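You operate a simulated robot arm through the tools that you are given. There is no shell and no other tool. Be economical: measure what you need, move in short steps, check, and stop when the job is done.

Carry out the task below with a simulated robot arm. There is one attempt and no reset: what you move stays moved.

JOB
Fetch the blue bucket and set it on top of the newsprint sheet.
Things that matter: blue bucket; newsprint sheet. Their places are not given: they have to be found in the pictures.

The check looks at the end state, three seconds after you hand in, the way a careful person would. Anything else that was tipped, shoved, dropped, spilled or broken makes it a failure.

ROBOT AND FRAMES
A 7-joint arm with a two-finger parallel gripper, fixed in place. Base frame: the origin is at the foot of the arm, x ahead of it, y to its left, z up; the work surface is at about z = 0. Readings come in mm, degrees, newtons and seconds.
With the tool pointing down near the work surface it reaches from about 220 to 580 mm from the base axis. Its first joint turns from -66.0 to 66.0 degrees. Payload 2.5 kg.
The TCP is the grasp point between the finger pads, 23 mm short of the fingertips. In the tool frame z runs along the fingers and y along their closing line. The gripper opens to 94 mm. The fingers are 38 mm wide and 10 mm thick; the gripper's body (54 by 96 mm) begins 39 mm behind the TCP.
Orientation is that of the tool frame in the base frame, as a unit quaternion [x, y, z, w]. With the fingers straight down and closing along the base's y, the tool's x points along the base's -x, its y along +y and its z along -z.

CONTROLS
- The arm moves only by the tool play_rows. Its argument "commands" is a list of rows, each an object of numbers (a shift or turn left out is 0, a gripper value left out holds the last): "tx", "ty", "tz": the shift along the tool's x, y, z in mm; "wx", "wy", "wz": the turn, a rotation vector about the tool's x, y, z in rad; "fingers": the finger opening in mm, from 0 to 94. In form: [{"tx": .., "ty": .., "tz": .., "wx": .., "wy": .., "wz": .., "fingers": ..}, ...]. A call has 1 to 10 rows; each row shifts and turns the commanded pose from where the row before left it, along the tool's axes as they then stand. Each row takes 0.2 s and may step no farther than 50 mm and 8.6 degrees from the row before; otherwise, or with a gripper value out of range, the whole call is refused. A pose out of reach is approached as far as the arm can. The call stops where the force on the tool passes 40 N (or 10 N more than at its start, if that is more) or the arm is blocked; 0.2 s more then pass. The fingers move at their own pace (about 108 mm/s each) and stop on an object; they squeeze with about 34 N. The grip force told is the motor's: it shows also when the fingers shut on nothing. Time passes only in rows, and 0.2 s behind the last, so rows that do not move let the fingers close. It gives the time, the measured TCP pose, the force on the tool (base axes), the opening and the grip force at its end, in the units of the frame above (readings bear some noise).
- Cameras (640 x 400 px; columns grow to the right, rows downward): "scene" is fixed at [109.2, -396.5, 550.3]; the picture's right is [0.90, -0.43, 0.00], its down [-0.22, -0.46, -0.86] and it looks along [0.37, 0.78, -0.51] (base axes); focal length 315 px, centre (320, 200). "wrist" rides on the gripper at [-39, 0, -44] in the tool frame; the picture's right is [0.00, -1.00, 0.00], its down [0.97, 0.00, -0.24] and it looks along [0.24, 0.00, 0.97] (tool axes); focal length 218 px, centre (320, 200).
- grab_frame(camera): a new picture of that camera. The clock stands still meanwhile.
- pixel_to_xyz(camera, pixels): for up to 12 pixels [column, row] of the newest picture of that camera ("zoom" is the newest enlarged one), the place [x, y, z] in the base frame of the surface seen there, good to about 3 mm. The clock stands still meanwhile.
- enlarge(camera, box): a new picture of the part [left, top, right, bottom] of that camera's present view, enlarged. The clock stands still meanwhile.
- finish_job(): hands the job in; it is judged then, once.

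Work in short steps. Measure before you move; look again where a grasp or a placing could have gone wrong, and mend it. You have 60 turns and 22 pictures in all, those below and enlarged ones among them. Open the gripper and draw the arm clear of the work before you hand the job in, unless the task says otherwise; then end with one line.

The tools are called after "Emit:" as name(argument=value, ...) on one line, values as JSON. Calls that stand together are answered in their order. play_rows: Moves the arm, as the interface text tells. Its arguments: {"type":"object","properties":{"commands":{"type":"array"}},"required":["commands"]} The other tools are called the same way: grab_frame (camera) takes a picture; pixel_to_xyz (camera, pixels) gives the place of the surface under pixels of a picture; enlarge (camera, box) takes an enlarged picture of a part of a camera's view; finish_job () hands the job in.

At the start:

```text
clock: 0.0
eef_pos: [369.7, 62.9, 351.9]
orientation: [0.0, 1.0, 0.0, 0.0]
wrist_force: [0.6, -1.0, -0.5]
opening: 94.1
grip_force: 0.1
```

scene: 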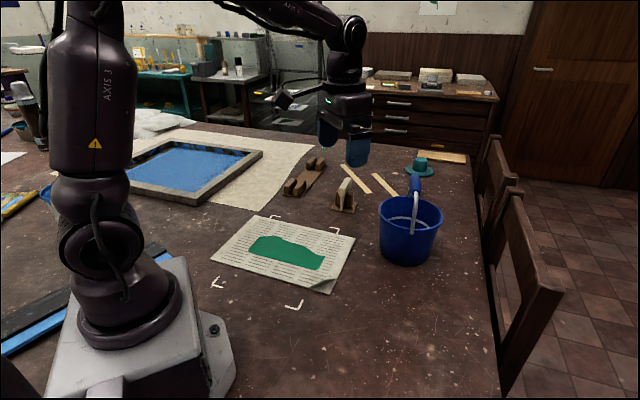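
wrist: 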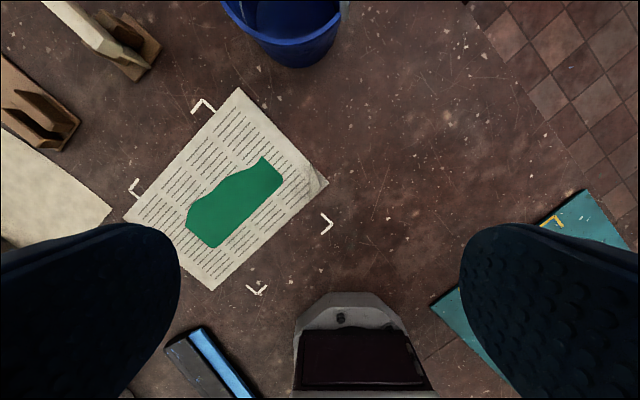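

The scene shows the blue bucket near (410,230) and the newsprint near (285,255) with a green patch on it. I'll enlarge both for detail.

Emit:
enlarge(camera="scene", box=[340, 150, 480, 280])

Emit:
pixel_to_xyz(camera="scene", pixels=[[380, 204], [442, 212], [405, 238], [405, 263], [416, 185], [415, 215], [257, 216], [355, 238], [328, 293], [211, 260], [285, 252], [400, 198]])

Emit:
enlarge(camera="scene", box=[190, 190, 370, 320])

```text
3.08 times, centred on (410, 215) of scene
```

zoom: 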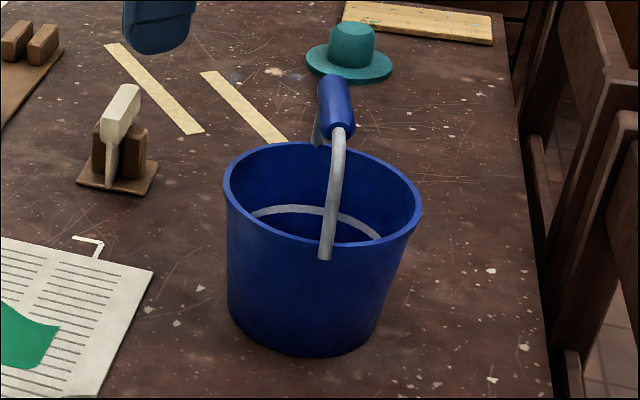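

```text
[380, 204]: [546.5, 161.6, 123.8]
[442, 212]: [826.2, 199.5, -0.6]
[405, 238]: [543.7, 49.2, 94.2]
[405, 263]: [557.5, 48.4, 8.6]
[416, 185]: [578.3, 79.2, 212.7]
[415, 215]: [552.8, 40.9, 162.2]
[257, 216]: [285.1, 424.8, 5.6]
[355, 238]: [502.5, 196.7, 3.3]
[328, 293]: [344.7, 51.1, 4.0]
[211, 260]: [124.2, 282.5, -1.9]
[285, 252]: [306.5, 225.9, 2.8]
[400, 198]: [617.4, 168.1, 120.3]
```

```text
3.08 times, centred on (280, 255) of scene
```

zoom: 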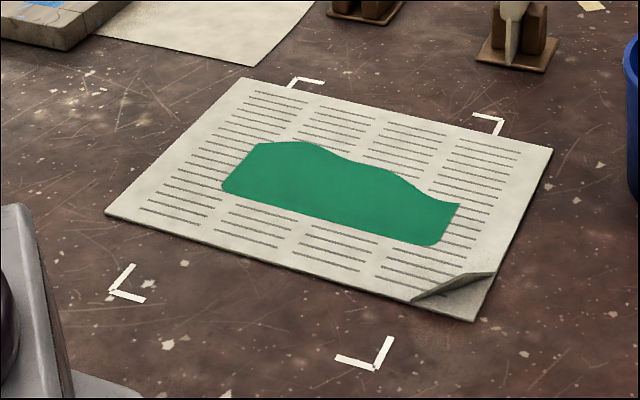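

The handle stands upright over the bucket, its grip around zoom (335,105). I'll enlarge the bucket again and measure the handle and rim points.

Emit:
enlarge(camera="scene", box=[370, 165, 450, 215])

```text
8.00 times, centred on (410, 190) of scene
```

zoom: 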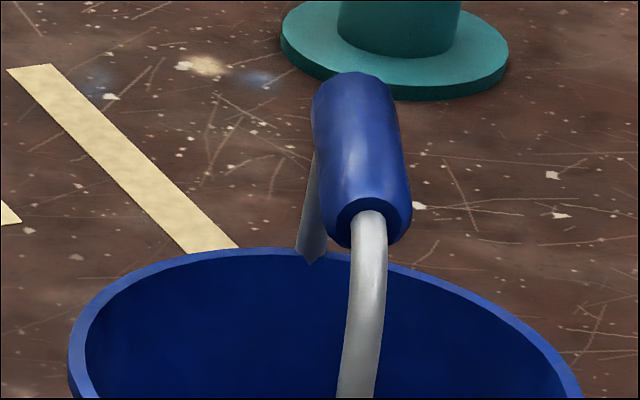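

Measuring the grip's two ends, the bail, and rim points.

Emit:
pixel_to_xyz(camera="zoom", pixels=[[352, 85], [358, 130], [365, 185], [345, 232], [368, 222], [362, 340], [310, 235], [78, 340], [230, 254], [420, 275], [560, 370], [325, 150]])

Emit:
pixel_to_xyz(camera="scene", pixels=[[381, 210], [405, 228], [425, 230], [440, 222], [411, 232], [385, 248], [400, 264], [415, 264], [428, 255], [398, 215]])

```text
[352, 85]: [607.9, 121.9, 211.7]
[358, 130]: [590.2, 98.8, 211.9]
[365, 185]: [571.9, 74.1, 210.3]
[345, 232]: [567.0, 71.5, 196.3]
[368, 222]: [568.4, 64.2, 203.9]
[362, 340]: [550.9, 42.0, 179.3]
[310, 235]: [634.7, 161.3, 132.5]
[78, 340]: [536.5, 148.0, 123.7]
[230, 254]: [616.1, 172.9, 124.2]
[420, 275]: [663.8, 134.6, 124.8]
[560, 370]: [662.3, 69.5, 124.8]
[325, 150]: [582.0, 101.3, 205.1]
```

```text
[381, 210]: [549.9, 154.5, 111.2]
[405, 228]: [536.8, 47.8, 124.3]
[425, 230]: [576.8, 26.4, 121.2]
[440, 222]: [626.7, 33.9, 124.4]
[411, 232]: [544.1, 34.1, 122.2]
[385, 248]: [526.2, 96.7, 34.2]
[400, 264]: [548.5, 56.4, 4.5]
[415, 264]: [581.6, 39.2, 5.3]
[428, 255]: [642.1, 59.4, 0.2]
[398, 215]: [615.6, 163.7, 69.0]
```

The bucket rim is centred near (593,100) with radius 75 and top at z 124. The handle grip is centred near (590,98,200) and runs at about 53°. I move above it and turn the fingers by 53°.

Emit:
play_rows(commands=[{"tx": -40, "ty": 6, "tz": 10}, {"tx": -40, "ty": 6, "tz": 10}, {"tx": -40, "ty": 6, "tz": 10}, {"tx": -40, "ty": 6, "tz": 10}, {"tx": -40, "ty": 6, "tz": 15}, {"tx": -18, "ty": 4, "tz": 15}])

Emit:
play_rows(commands=[{"wz": -0.132}, {"wz": -0.132}, {"wz": -0.132}, {"wz": -0.132}, {"wz": -0.132}, {"wz": -0.132}, {"wz": -0.132}, {}])

Emit:
grab_frame(camera="wrist")

```text
clock: 1.4
eef_pos: [577.5, 91.1, 286.8]
orientation: [0.0, 1.0, 0.0, -0.001]
wrist_force: [-0.1, -0.1, -0.8]
opening: 93.9
grip_force: 0.1
out of reach, approached as far as the arm can: row 6
```

```text
clock: 3.2
eef_pos: [575.0, 92.4, 287.7]
orientation: [-0.446, 0.895, 0.001, -0.001]
wrist_force: [0.0, -1.5, 0.5]
opening: 93.9
grip_force: 0.1
```

```text
16 pictures are left
```

wrist: 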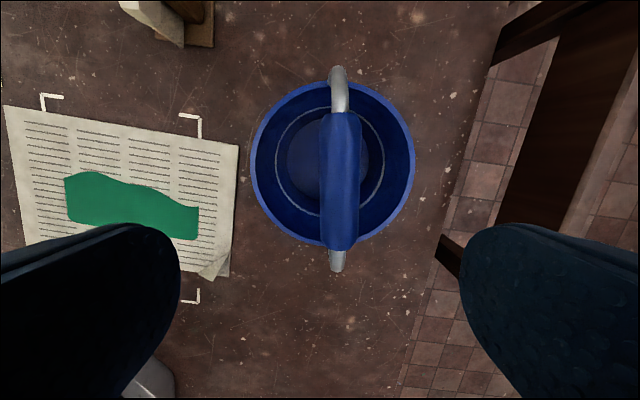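

The grip runs vertically in the wrist picture at column 338, about 10 mm to the tool's -y side. I shift ty -10 and descend to about z 200.

Emit:
play_rows(commands=[{"tz": 20}, {"tz": 20}, {"tz": 20, "ty": -5}, {"tz": 15, "ty": -5}, {}])

Emit:
grab_frame(camera="wrist")

```text
clock: 4.4
eef_pos: [581.7, 88.3, 211.4]
orientation: [-0.445, 0.895, 0.0, 0.0]
wrist_force: [-0.9, 0.3, -0.2]
opening: 94.0
grip_force: 0.1
```

```text
15 pictures are left
```

wrist: 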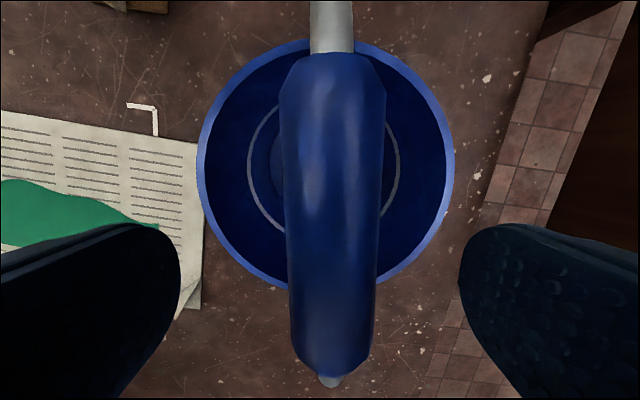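

It is nearly centred (column 332). I nudge outward along the grip, down 12 mm, then close.

Emit:
play_rows(commands=[{"tz": 12, "ty": -2, "tx": -8}, {}])

Emit:
play_rows(commands=[{"fingers": 10}, {"fingers": 10}, {"fingers": 10}, {"fingers": 10}])

Emit:
grab_frame(camera="scene")

```text
clock: 5.0
eef_pos: [588.1, 94.1, 200.1]
orientation: [-0.445, 0.896, 0.0, 0.0]
wrist_force: [-0.3, -0.7, -0.3]
opening: 93.9
grip_force: 0.0
```

```text
clock: 6.0
eef_pos: [587.1, 92.2, 202.5]
orientation: [-0.445, 0.895, 0.0, 0.0]
wrist_force: [-0.2, 0.7, -0.6]
opening: 24.0
grip_force: 33.4
```

```text
14 pictures are left
```

scene: 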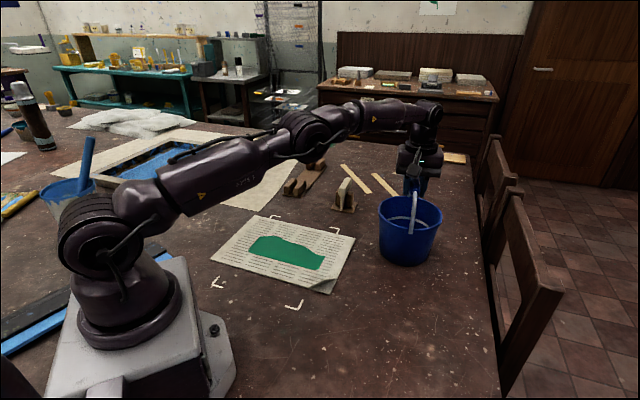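

The grip holds at 24 mm opening and 33 N. I lift slowly and then draw inward to stay within reach.

Emit:
play_rows(commands=[{"tz": -8}, {"tz": -10}, {"tz": -10, "tx": 5, "ty": 5}, {"tz": -12, "tx": 7, "ty": 7}, {"tz": -12, "tx": 10, "ty": 10}, {"tz": -12, "tx": 10, "ty": 10}, {}])

Emit:
grab_frame(camera="scene")

```text
clock: 7.6
eef_pos: [543.5, 85.7, 264.3]
orientation: [-0.446, 0.895, 0.0, 0.0]
wrist_force: [-0.4, -0.9, -1.2]
opening: 24.0
grip_force: 34.2
```

```text
13 pictures are left
```

scene: 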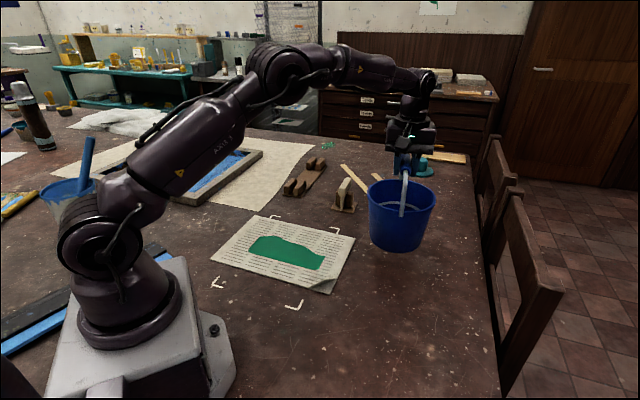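

The bucket hangs level, clear of the table. I check the trowel stand's place against the path toward the sheet centre (about 314,239).

Emit:
pixel_to_xyz(camera="scene", pixels=[[344, 183], [333, 208], [354, 211], [256, 215], [354, 239], [330, 293], [212, 259], [395, 250], [302, 190], [372, 238], [415, 251]])

```text
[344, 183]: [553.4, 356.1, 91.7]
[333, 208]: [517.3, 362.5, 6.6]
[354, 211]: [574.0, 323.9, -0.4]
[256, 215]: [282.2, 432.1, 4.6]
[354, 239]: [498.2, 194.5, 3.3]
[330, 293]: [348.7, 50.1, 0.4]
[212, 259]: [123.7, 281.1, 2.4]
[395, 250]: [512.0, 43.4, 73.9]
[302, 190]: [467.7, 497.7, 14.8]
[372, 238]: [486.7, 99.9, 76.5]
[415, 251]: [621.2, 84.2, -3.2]
```

The path is clear: the stand is at about (545,340), and the sheet centre is (313,239). I carry the bucket there at its present height.

Emit:
play_rows(commands=[{"tx": 2, "ty": 20}, {"tx": 2.5, "ty": 30}, {"tx": 2.5, "ty": 32}, {"tx": 2.5, "ty": 32}, {"tx": 2.5, "ty": 32}, {"tx": 2.5, "ty": 32}, {"tx": 2.5, "ty": 32}, {"tx": 2.5, "ty": 30}, {"tx": 2.5, "ty": 20}, {"tx": 1, "ty": 12.5}])

Emit:
play_rows(commands=[{"tz": 10}, {"tz": 10}, {"tz": 10}, {"tz": 10}, {}])

Emit:
grab_frame(camera="scene")

```text
clock: 9.8
eef_pos: [312.1, 233.1, 264.7]
orientation: [-0.446, 0.895, 0.0, 0.0]
wrist_force: [-0.2, 0.1, -1.4]
opening: 23.9
grip_force: 33.9
```

```text
clock: 11.0
eef_pos: [312.1, 231.9, 224.7]
orientation: [-0.446, 0.895, 0.0, 0.0]
wrist_force: [0.4, -0.6, -1.7]
opening: 23.7
grip_force: 34.1
```

```text
12 pictures are left
```

scene: 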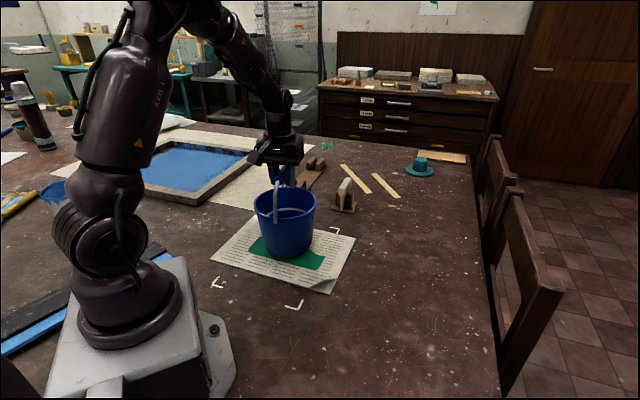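

The bucket is over the middle of the sheet, with its bottom about 20 mm up. I lower it gently until it touches.

Emit:
play_rows(commands=[{"tz": 8}, {"tz": 5}, {"tz": 3}, {"tz": 2}, {}])

Emit:
enlarge(camera="scene", box=[200, 150, 370, 300])

```text
clock: 12.2
eef_pos: [310.9, 230.9, 206.5]
orientation: [-0.445, 0.896, 0.0, 0.0]
wrist_force: [1.2, 0.4, -1.5]
opening: 24.1
grip_force: 34.5
```

```text
2.67 times, centred on (285, 225) of scene
```

zoom: 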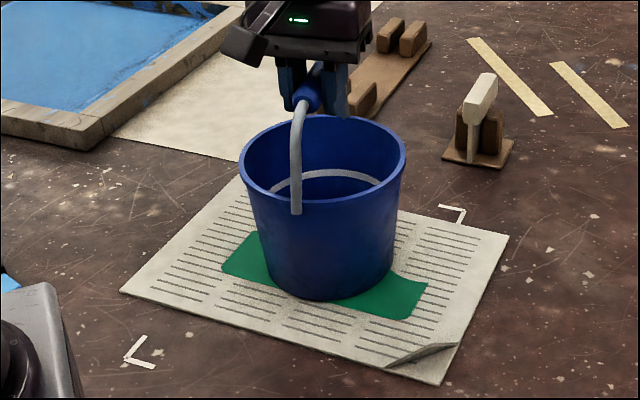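

Near contact at z 206.5 with no force change yet, so I lower in 1 mm steps and watch the force.

Emit:
play_rows(commands=[{"tz": 1}, {"tz": 1}, {}])

Emit:
play_rows(commands=[{"tz": 1}, {}])

```text
clock: 13.0
eef_pos: [313.0, 231.2, 204.9]
orientation: [-0.446, 0.895, 0.0, 0.0]
wrist_force: [0.4, -0.4, 0.6]
opening: 23.8
grip_force: 34.1
```

```text
clock: 13.6
eef_pos: [312.3, 230.7, 205.0]
orientation: [-0.445, 0.896, 0.0, 0.0]
wrist_force: [0.9, -1.0, 5.1]
opening: 23.7
grip_force: 34.4
```

The force rose to +5 N, so the bucket is resting on the sheet. I open the fingers and rise straight up.

Emit:
play_rows(commands=[{"fingers": 40}, {"fingers": 80}, {"fingers": 80}, {}])

Emit:
play_rows(commands=[{"tz": -10}, {"tz": -20}, {"tz": -30}, {"tz": -40}, {"tz": -40}, {}])

Emit:
grab_frame(camera="scene")

Emit:
grab_frame(camera="wrist")

```text
clock: 14.6
eef_pos: [312.9, 230.2, 204.8]
orientation: [-0.447, 0.895, 0.0, 0.0]
wrist_force: [0.2, -0.1, 0.3]
opening: 80.3
grip_force: 0.0
```

```text
clock: 16.0
eef_pos: [312.6, 230.9, 345.1]
orientation: [-0.446, 0.895, 0.0, 0.0]
wrist_force: [-0.2, -0.5, -0.3]
opening: 80.1
grip_force: 0.0
```

```text
10 pictures are left
```

scene: 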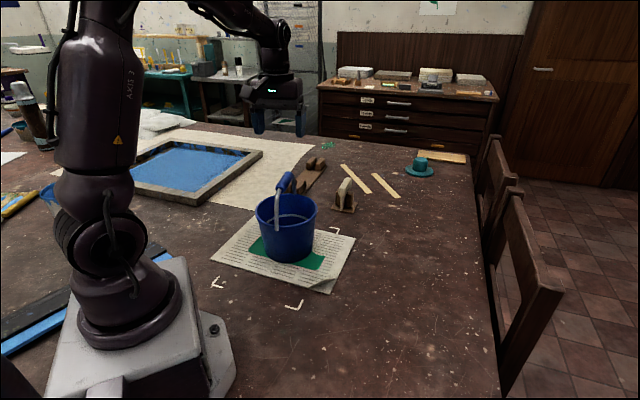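

```text
9 pictures are left
```

wrist: 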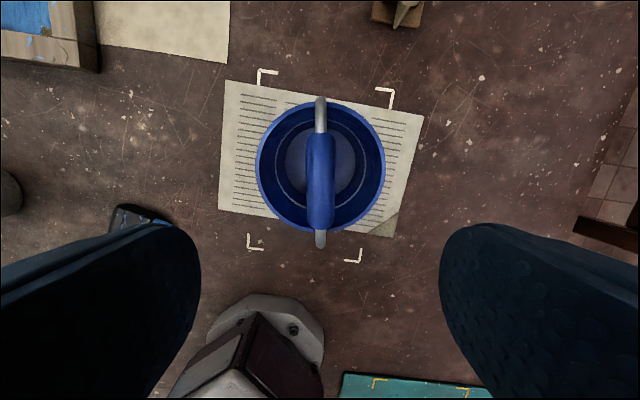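

The bucket stands upright on the middle of the sheet, nothing else has moved, and the arm is clear above it with the gripper open. I hand in.

Emit:
finish_job()

```text
The job is handed in.
```

The blue bucket is standing upright in the middle of the newsprint sheet, released, with the arm drawn clear above it; the final pictures showed nothing else had moved.
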